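You operate a simulated robot arm through the tools that you are given. There is no shell and no other tool. Be economical: measure what you need, move in short steps, check, and stop when the job is done.

You are at the controls of a simulated robot arm. One attempt, no reset.

JOB
Take the can from the window sill and leave it on the red coaster.

It is judged by the outcome, as a careful person would: the job done as asked, and still so three seconds after it is handed in. It fails if anything else is knocked over, pushed out of place, dropped, spilled or broken.

ROBOT AND FRAMES
A 6-joint arm with a two-finger parallel gripper, fixed in place. Base frame: the origin is at the foot of the arm, x ahead of it, y to its left, z up; the work surface is at about z = 0. Units: mm, degrees, N and s.
With the tool pointing down near the work surface it reaches from about 180 to 460 mm from the base axis. Its first joint turns from -70.0 to 70.0 degrees. Payload 1.9 kg.
The TCP is the grasp point between the finger pads, 23 mm short of the fingertips. In the tool frame z runs along the fingers and y along their closing line. Largest opening 94 mm; finger width 38, thickness 10; the body of the gripper, 54 by 96 mm, starts 39 mm behind the TCP.
Orientation is that of the tool frame in the base frame, as a unit quaternion [x, y, z, w]. With the fingers straight down and closing along the base's y, the tool's x points along the base's -x, its y along +y and its z along -z.

CONTROLS
- The arm moves only by the tool move_arm. Its argument "plan" is one flat list of numbers, 4 for each row, row after row: the shift along the base's x, y, z in units of 30 mm (1.0 is 30 mm), then the turn about the base's z in units of 8 degrees (1.0 is 8 degrees). In form: [tx, ty, tz, spin, tx, ty, tz, spin, ...]. A call has 1 to 20 rows; each row shifts and turns the commanded pose from where the row before left it. "claw" is the finger opening in mm, from 0 to 94, set as the call begins (left out, the last holds). A call with a number of a shift or a turn outside -1 to 1 is refused whole. Each row takes 0.2 s and may step no farther than 50 mm and 8.6 degrees from the row before; otherwise, or with a gripper value out of range, the whole call is refused. Where a pose cannot be reached the arm comes as near as it can. A force on the tool above 40 N (or 10 N above the force at the start of the call, whichever is more), or a blocked arm, ends the call early, and 0.2 s more pass. Each finger travels about 108 mm/s and halts on what it meets, pressing with about 42 N; the grip force reading is that of the motor and also rises with nothing between the fingers. The clock runs only during rows and for 0.2 s after the last one: add rows that do not move to give the fingers time. It gives the time, the measured TCP pose, the force on the tool (base axes), the opening and the grip force at its end, in the units of the frame above (readings bear some noise), and new pictures: "pictures" is both (left out), scene, wrist or none.
- Cameras (640 x 400 px; columns grow to the right, rows downward): "scene" is fixed at [57.3, 309.3, 434.4]; the picture's right is [-0.78, -0.63, 0.00], its down [-0.31, 0.38, -0.87] and it looks along [0.55, -0.68, -0.49] (base axes); focal length 233 px, centre (320, 200). "wrist" rides on the gripper at [86, 16, -75] in the tool frame; the picture's right is [-0.18, 0.98, 0.00], its down [-0.58, -0.11, -0.81] and it looks along [-0.79, -0.15, 0.59] (tool axes); focal length 243 px, centre (320, 200). There is no depth. A picture from a camera that has moved, and an enlarged one, comes with that camera's place and axes in the base frame and with its lens.
- zoom(camera, box): a new picture of the part [left, top, right, bottom] of that camera's present view, enlarged. The clock stands still meanwhile.
- job_done(): hands the job in; it is judged then, once.

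Work in short steps. Places have to be worked out from the pictures, the camera data and where the tool is seen: move nearer, look again, correct. Check each grasp and each placing, and mend what went wrong. You have 90 turns and 170 pictures in all, those below and enlarged ones among them. Open the gripper and draw the arm clear of the work before you hand the job in, unless the task says otherwise; then end with one line.

The tools are called after "Request:" as name(argument=value, ...) on one line, values as JSON. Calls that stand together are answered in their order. move_arm: Moves the arm, as the interface text tells. Its arguments: {"type":"object","properties":{"plan":{"type":"array","items":{"type":"number"}},"claw":{"type":"number"},"pictures":{"type":"string","enum":["both","scene","wrist","none"]}},"required":["plan"]} The other tools are called the same way: zoom (camera, box) takes an enlarged picture of a part of a camera's view; job_done () hands the job in.

At the start:

```text
t: 0.0
position: [278.2, 147.5, 334.7]
orientation: [0.001, 1.0, 0.0, 0.0]
wrist_force: [0.2, -0.5, -0.6]
finger_gap: 94.1
finger_force: 0.1
```

scene: 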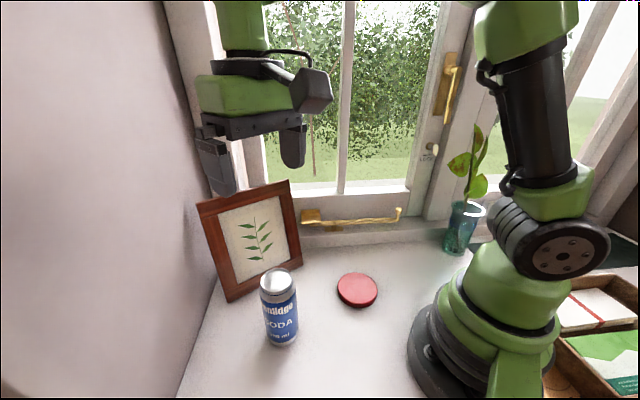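
wrist: 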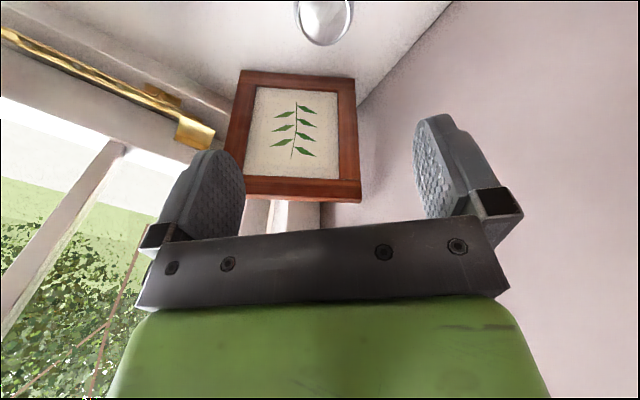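

The can appears to stand at about (268,154), about 150 mm tall, and the coaster is near (218,-22). I'll move over the can and go down to about z=200 to check.

Request:
move_arm(plan=[-0.33, 0.22, -0.9, 0, 0, 0, -0.9, 0, 0, 0, -0.9, 0, 0, 0, -0.9, 0, 0, 0, -0.9, 0, 0, 0, 0, 0], claw=94)

Request:
zoom(camera="scene", box=[200, 180, 400, 380])

```text
t: 1.4
position: [268.8, 153.1, 200.5]
orientation: [0.0, 1.0, 0.0, 0.0]
wrist_force: [-0.4, 0.2, -0.3]
finger_gap: 94.1
finger_force: 0.1
camera wrist: at [182.3, 170.1, 274.1], right [0.18, 0.98, 0.0], down [0.58, -0.11, 0.81], along [0.79, -0.15, -0.59], focal length 243 px, centre (320, 200)
```

scene: 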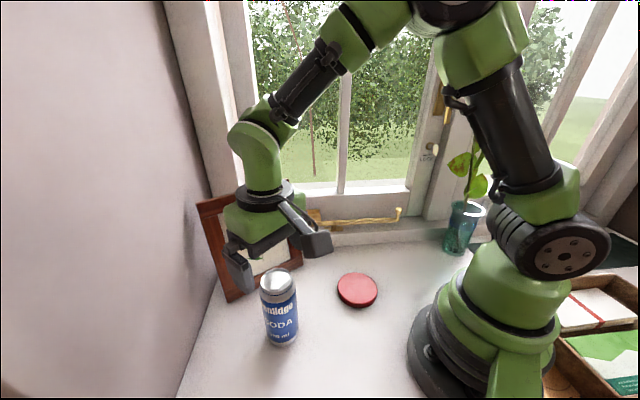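
wrist: 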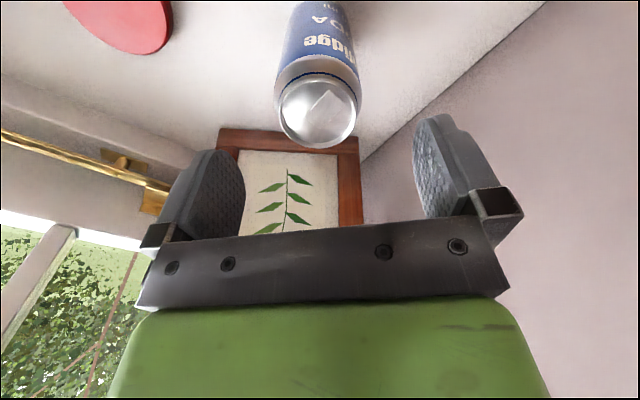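

```text
2.00 times, centred on (300, 280) of scene
camera zoom: at [57.3, 309.3, 434.4], right [-0.78, -0.63, 0.0], down [-0.31, 0.38, -0.87], along [0.55, -0.68, -0.49], focal length 466 px, centre (360, 40)
```

zoom: 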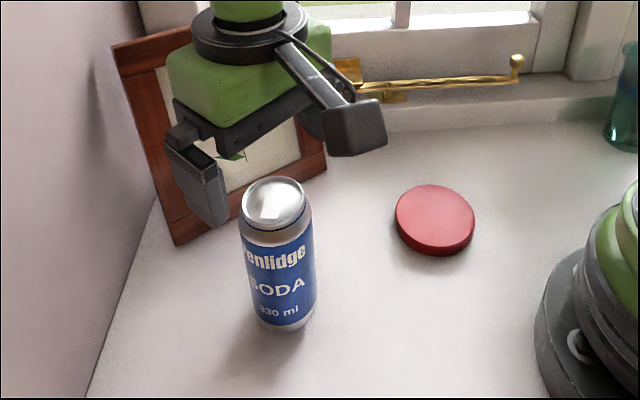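

Triangulating puts the can at about (271,154) with its top near z=138, centred between the fingers. I'll go down to TCP z≈112, which keeps the gripper body clear of the lid.

Request:
move_arm(plan=[0.07, 0.0, -0.75, 0, 0, 0, -0.75, 0, 0, 0, -0.75, 0, 0, 0, -0.7, 0, 0, 0, 0, 0])

```text
t: 2.6
position: [270.7, 152.7, 110.9]
orientation: [0.0, 1.0, -0.001, -0.001]
wrist_force: [0.5, -0.3, -0.3]
finger_gap: 94.4
finger_force: 0.0
camera wrist: at [183.4, 169.2, 184.5], right [0.18, 0.98, 0.0], down [0.58, -0.11, 0.81], along [0.79, -0.15, -0.59], focal length 243 px, centre (320, 200)
```

scene: 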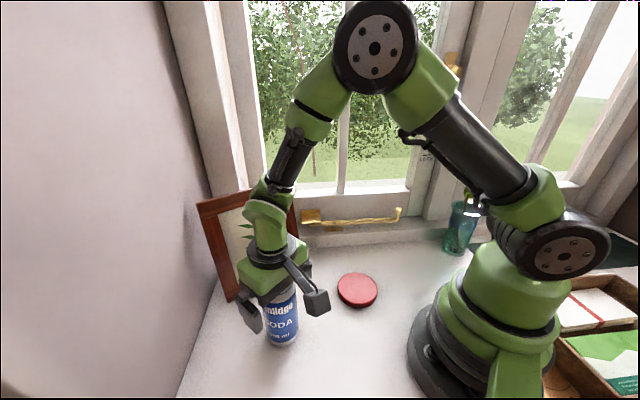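
wrist: 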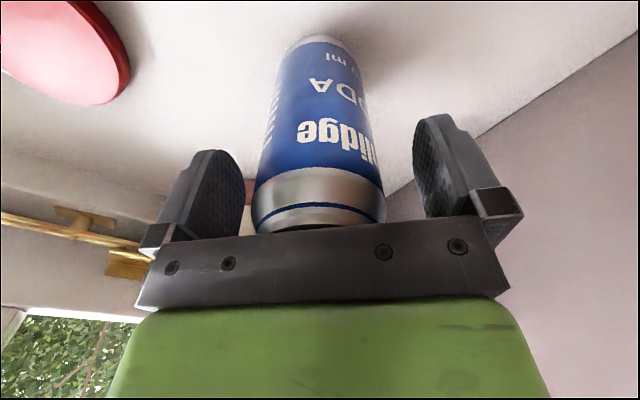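

The can sits well between the fingers, so I'll close on it.

Request:
move_arm(plan=[0, 0, 0, 0, 0, 0, 0, 0, 0, 0, 0, 0], claw=45)

```text
t: 3.4
position: [269.6, 153.6, 111.9]
orientation: [0.0, 1.0, -0.001, 0.0]
wrist_force: [0.4, 1.0, 0.5]
finger_gap: 57.4
finger_force: 41.9
camera wrist: at [183.4, 169.1, 184.7], right [0.18, 0.98, 0.0], down [0.58, -0.11, 0.81], along [0.79, -0.15, -0.59], focal length 243 px, centre (320, 200)
```

scene: 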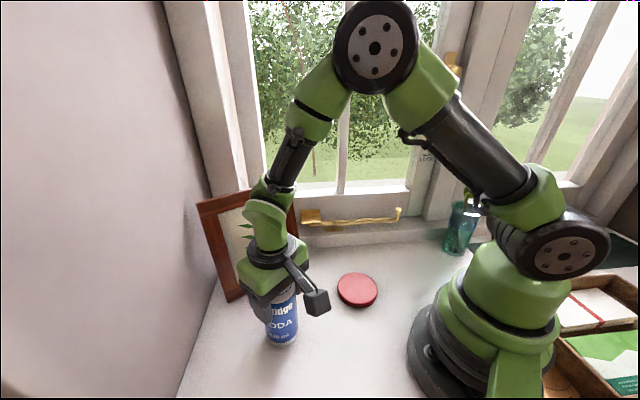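
wrist: 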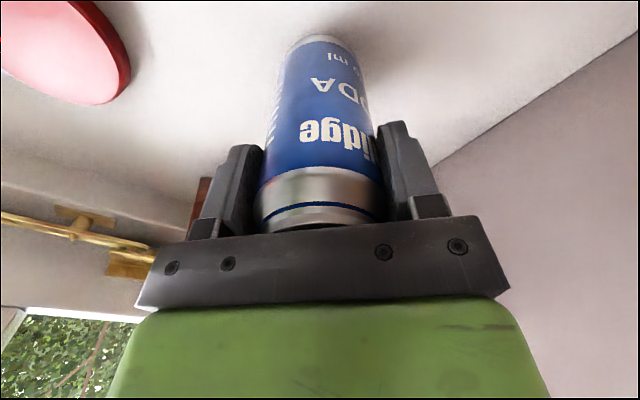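

It's gripped at 57 mm, which fits a slim can. I'll lift slightly and check.

Request:
move_arm(plan=[0, 0, 0.4, 0, 0, 0, 0.5, 0, 0, 0, 0.5, 0, 0, 0, 0, 0])

```text
t: 4.4
position: [271.8, 154.3, 154.1]
orientation: [0.001, 1.0, 0.0, 0.0]
wrist_force: [0.9, 0.4, -3.8]
finger_gap: 57.3
finger_force: 42.1
camera wrist: at [185.0, 170.2, 228.1], right [0.18, 0.98, 0.0], down [0.58, -0.11, 0.81], along [0.79, -0.15, -0.59], focal length 243 px, centre (320, 200)
```

scene: 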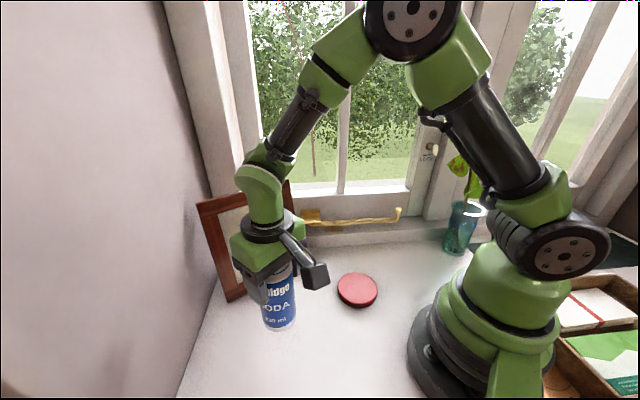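
wrist: 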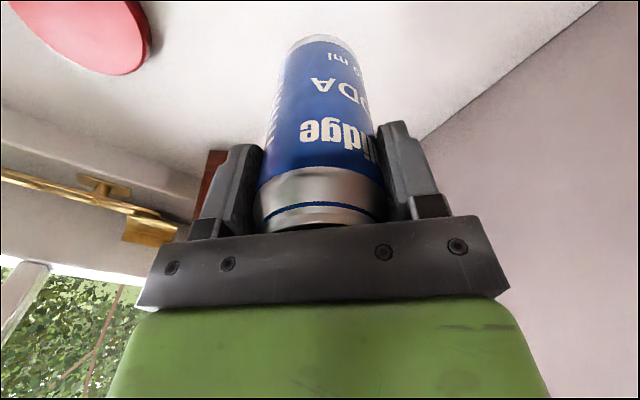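

The can is off the surface and held steadily. The coaster's top centre comes out at about (215,-18), so I'll carry the can over it at this height.

Request:
move_arm(plan=[-0.2, -0.6, 0, 0, -0.27, -0.85, 0, 0, -0.27, -0.85, 0, 0, -0.27, -0.85, 0, 0, -0.27, -0.85, 0, 0, -0.27, -0.85, 0, 0, -0.3, -0.88, 0, 0, 0, 0, 0, 0, 0, 0, 0, 0])

Request:
zoom(camera="scene", box=[270, 180, 430, 340])

```text
t: 6.4
position: [216.1, -16.8, 152.6]
orientation: [-0.001, 1.0, 0.001, 0.0]
wrist_force: [0.0, -0.3, -2.5]
finger_gap: 57.4
finger_force: 41.9
camera wrist: at [128.8, -1.1, 225.9], right [0.18, 0.98, 0.0], down [0.58, -0.11, 0.81], along [0.79, -0.15, -0.59], focal length 243 px, centre (320, 200)
```

scene: 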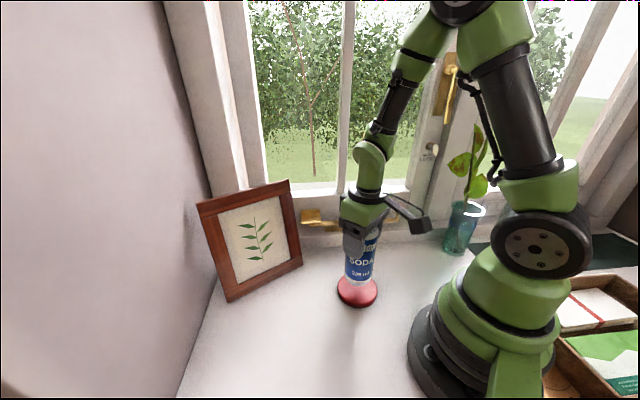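
wrist: 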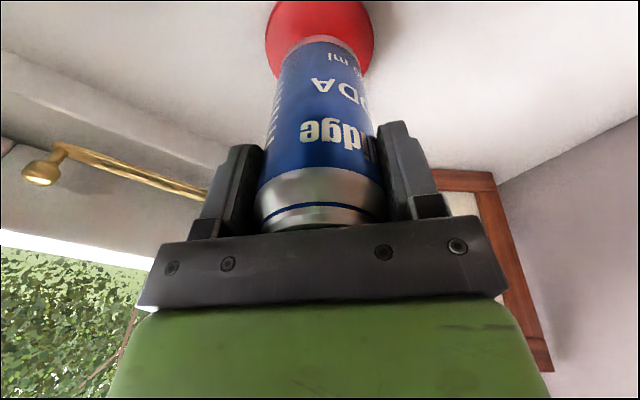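

```text
2.50 times, centred on (350, 260) of scene
camera zoom: at [57.3, 309.3, 434.4], right [-0.78, -0.63, 0.0], down [-0.31, 0.38, -0.87], along [0.55, -0.68, -0.49], focal length 582 px, centre (245, 50)
```

zoom: 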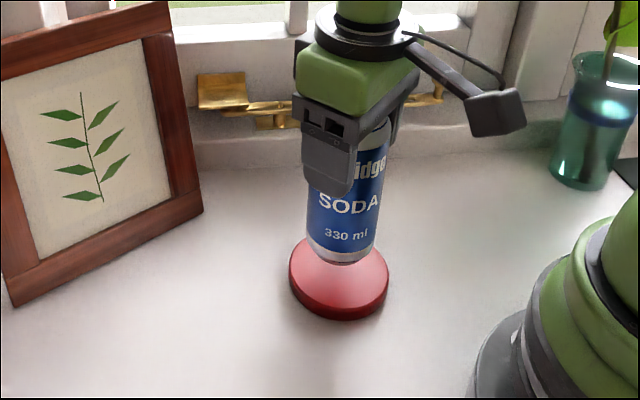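

The can hangs above the coaster. I'll lower it 18 mm and compare can and coaster before setting down.

Request:
move_arm(plan=[0, 0, -0.3, 0, 0, 0, -0.3, 0, 0, 0, 0, 0])

Request:
zoom(camera="scene", box=[317, 240, 397, 320])

Request:
zoom(camera="wrist", box=[240, 0, 400, 100])

```text
t: 7.2
position: [216.9, -18.5, 134.6]
orientation: [0.0, 1.0, 0.0, 0.001]
wrist_force: [-0.8, -0.9, -3.4]
finger_gap: 57.4
finger_force: 41.7
camera wrist: at [129.7, -1.7, 208.6], right [0.18, 0.98, 0.0], down [0.58, -0.11, 0.81], along [0.79, -0.15, -0.59], focal length 243 px, centre (320, 200)
```

scene: 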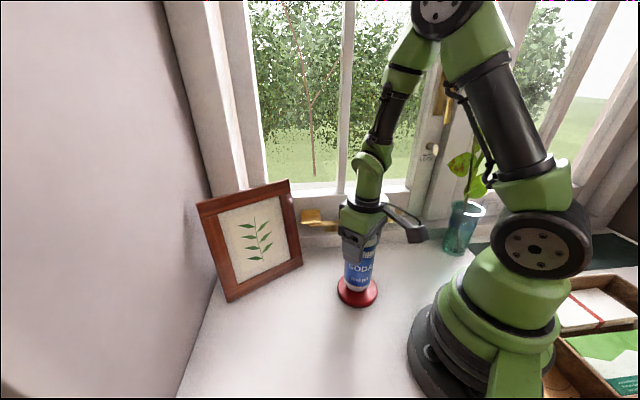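
wrist: 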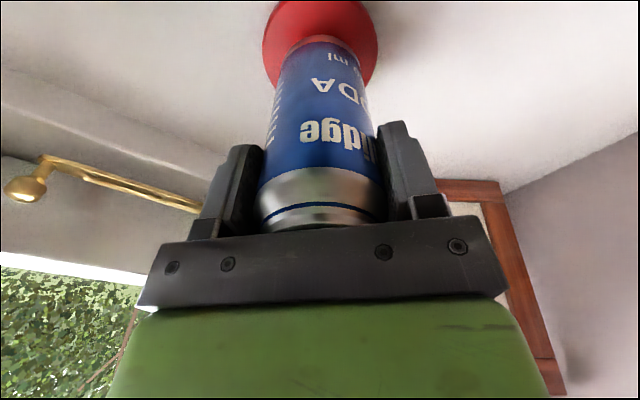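

```text
5.00 times, centred on (357, 280) of scene
camera zoom: at [57.3, 309.3, 434.4], right [-0.78, -0.63, 0.0], down [-0.31, 0.38, -0.87], along [0.55, -0.68, -0.49], focal length 1164 px, centre (135, -200)
```

zoom: 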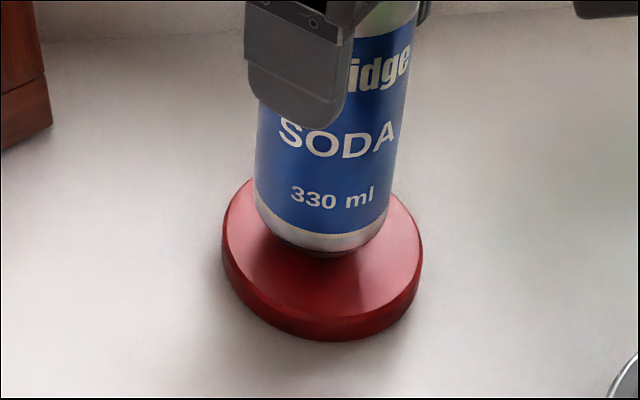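

```text
4.00 times, centred on (320, 50) of wrist
camera zoom: at [129.7, -1.7, 208.6], right [0.18, 0.98, 0.0], down [0.58, -0.11, 0.81], along [0.79, -0.15, -0.59], focal length 970 px, centre (320, 800)
```

zoom: 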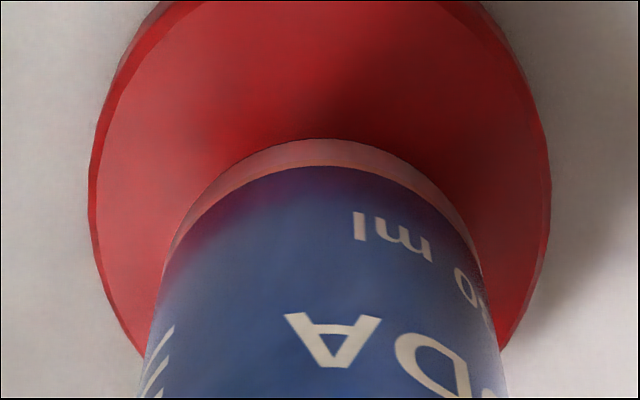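

The can's bottom is centred over the coaster to within a few mm, with about 10 mm left to go. I'll lower it in small steps and watch the force.

Request:
move_arm(plan=[0, 0, -0.1, 0, 0, 0, -0.1, 0, 0, 0, 0, 0], pictures="none")

Request:
zoom(camera="scene", box=[317, 240, 397, 320])

```text
t: 8.0
position: [216.7, -16.3, 129.0]
orientation: [0.0, 1.0, -0.001, 0.0]
wrist_force: [0.4, -0.3, -2.6]
finger_gap: 57.3
finger_force: 41.8
```

```text
5.00 times, centred on (357, 280) of scene
camera zoom: at [57.3, 309.3, 434.4], right [-0.78, -0.63, 0.0], down [-0.31, 0.38, -0.87], along [0.55, -0.68, -0.49], focal length 1164 px, centre (135, -200)
```

zoom: 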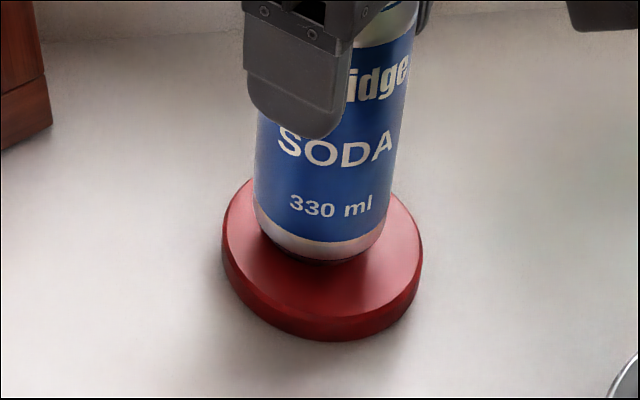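

No contact yet, so I'll keep going down in 1.5 mm steps.

Request:
move_arm(plan=[0, 0, -0.05, 0, 0, 0, -0.05, 0], pictures="none")

Request:
move_arm(plan=[0, 0, -0.05, 0, 0, 0, 0, 0], pictures="none")

```text
t: 8.6
position: [216.3, -19.2, 125.8]
orientation: [0.0, 1.0, 0.0, 0.0]
wrist_force: [-0.7, 0.2, -3.8]
finger_gap: 57.5
finger_force: 41.9
```

```text
t: 9.2
position: [216.8, -18.5, 125.5]
orientation: [0.0, 1.0, 0.0, 0.001]
wrist_force: [-3.7, -1.5, 26.7]
finger_gap: 57.4
finger_force: 41.6
```

The force jumped to +27 N, so the can is on the coaster. I'll back off about half a millimetre to ease the load.

Request:
move_arm(plan=[0, 0, 0.025, 0, 0, 0, 0, 0])

Request:
zoom(camera="scene", box=[317, 240, 397, 320])

```text
t: 9.8
position: [217.0, -17.5, 125.7]
orientation: [0.0, 1.0, 0.0, -0.001]
wrist_force: [-0.1, 0.1, -3.8]
finger_gap: 57.3
finger_force: 42.1
camera wrist: at [129.6, -1.9, 200.1], right [0.18, 0.98, 0.0], down [0.58, -0.11, 0.81], along [0.79, -0.15, -0.59], focal length 243 px, centre (320, 200)
```

scene: 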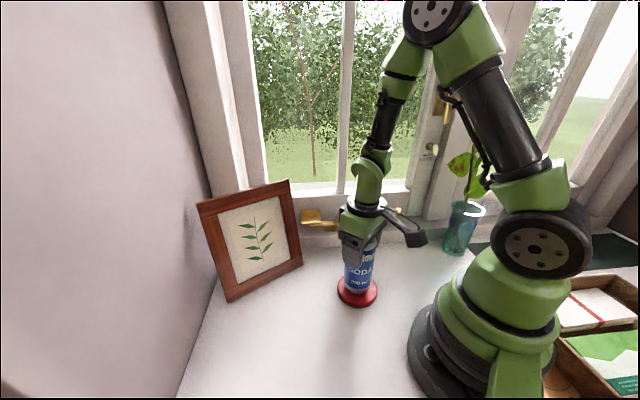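
wrist: 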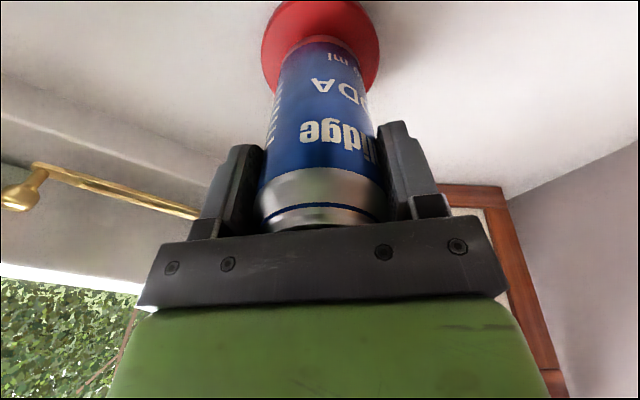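

```text
5.00 times, centred on (357, 280) of scene
camera zoom: at [57.3, 309.3, 434.4], right [-0.78, -0.63, 0.0], down [-0.31, 0.38, -0.87], along [0.55, -0.68, -0.49], focal length 1164 px, centre (135, -200)
```

zoom: 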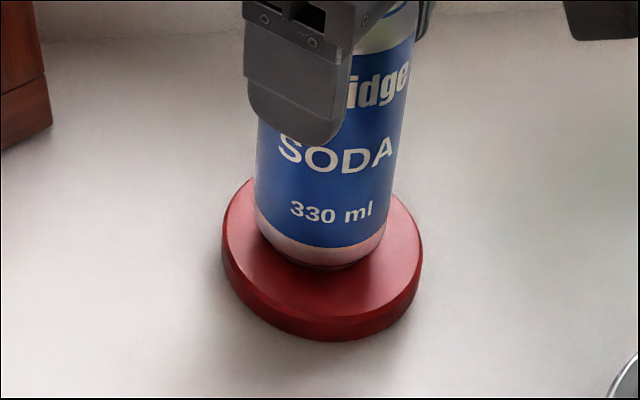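

It's unloaded and touching, upright and centred. I'll open the fingers without moving.

Request:
move_arm(plan=[0, 0, 0, 0, 0, 0, 0, 0, 0, 0, 0, 0], claw=94)

```text
t: 10.6
position: [217.5, -18.0, 125.5]
orientation: [0.0, 1.0, 0.0, -0.001]
wrist_force: [0.4, 0.9, -0.1]
finger_gap: 94.1
finger_force: 0.0
camera wrist: at [129.7, -1.9, 200.2], right [0.18, 0.98, 0.0], down [0.58, -0.11, 0.81], along [0.79, -0.15, -0.59], focal length 243 px, centre (320, 200)
```

scene: 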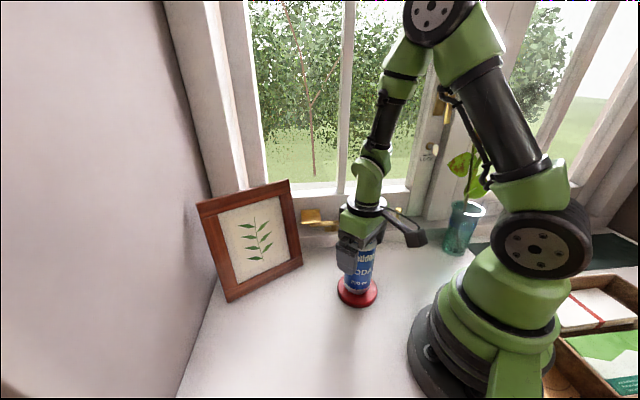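
wrist: 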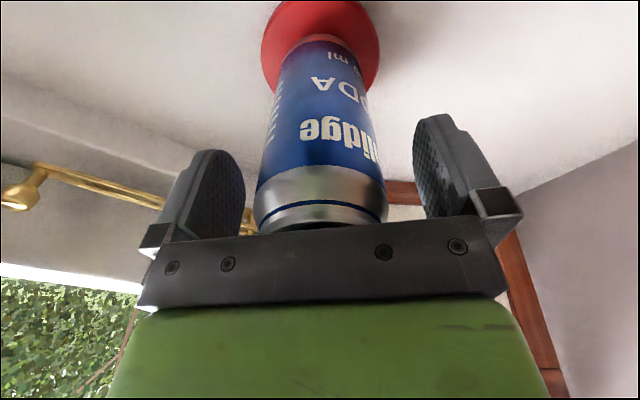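

The fingers are open and the can is standing. I'll go straight up, then off to the side.

Request:
move_arm(plan=[0, 0, 0.4, 0, 0, 0, 0.7, 0, 0, 0, 0.9, 0, 0, 0, 0.9, 0, 0, 0, 0.9, 0, 0.3, 0.8, 0.3, 0, 0.3, 0.8, 0, 0, 0.3, 0.8, 0, 0, 0, 0, 0, 0])

Request:
zoom(camera="scene", box=[297, 200, 417, 320])

```text
t: 12.6
position: [243.9, 53.8, 247.8]
orientation: [0.0, 1.0, 0.0, 0.001]
wrist_force: [0.3, -0.5, -0.1]
finger_gap: 94.0
finger_force: 0.1
camera wrist: at [156.5, 71.1, 322.0], right [0.18, 0.98, 0.0], down [0.58, -0.11, 0.81], along [0.79, -0.15, -0.59], focal length 243 px, centre (320, 200)
```

scene: 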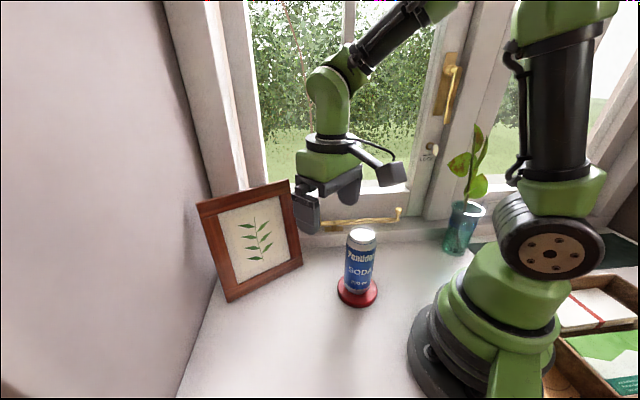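
wrist: 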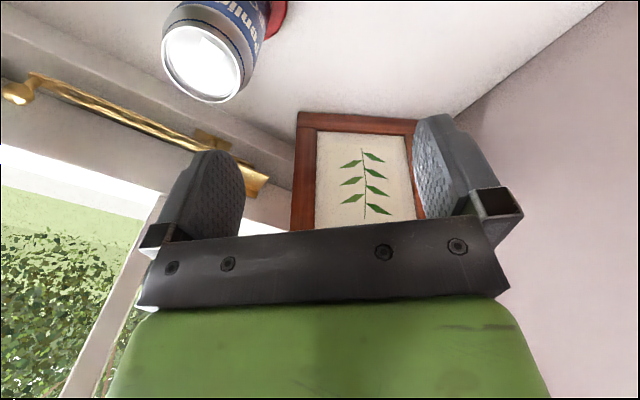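

```text
3.33 times, centred on (357, 260) of scene
camera zoom: at [57.3, 309.3, 434.4], right [-0.78, -0.63, 0.0], down [-0.31, 0.38, -0.87], along [0.55, -0.68, -0.49], focal length 776 px, centre (197, 0)
```

zoom: 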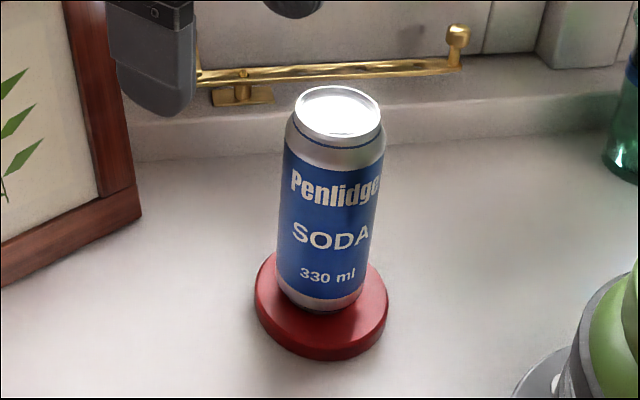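

The can stands upright and centred on the coaster. The arm is clear and nothing else has moved, so I'm handing the job in.

Request:
job_done()

```text
The job is handed in.
```

The can is standing upright on the red coaster, the gripper is open and the arm is clear of it; nothing else was disturbed.
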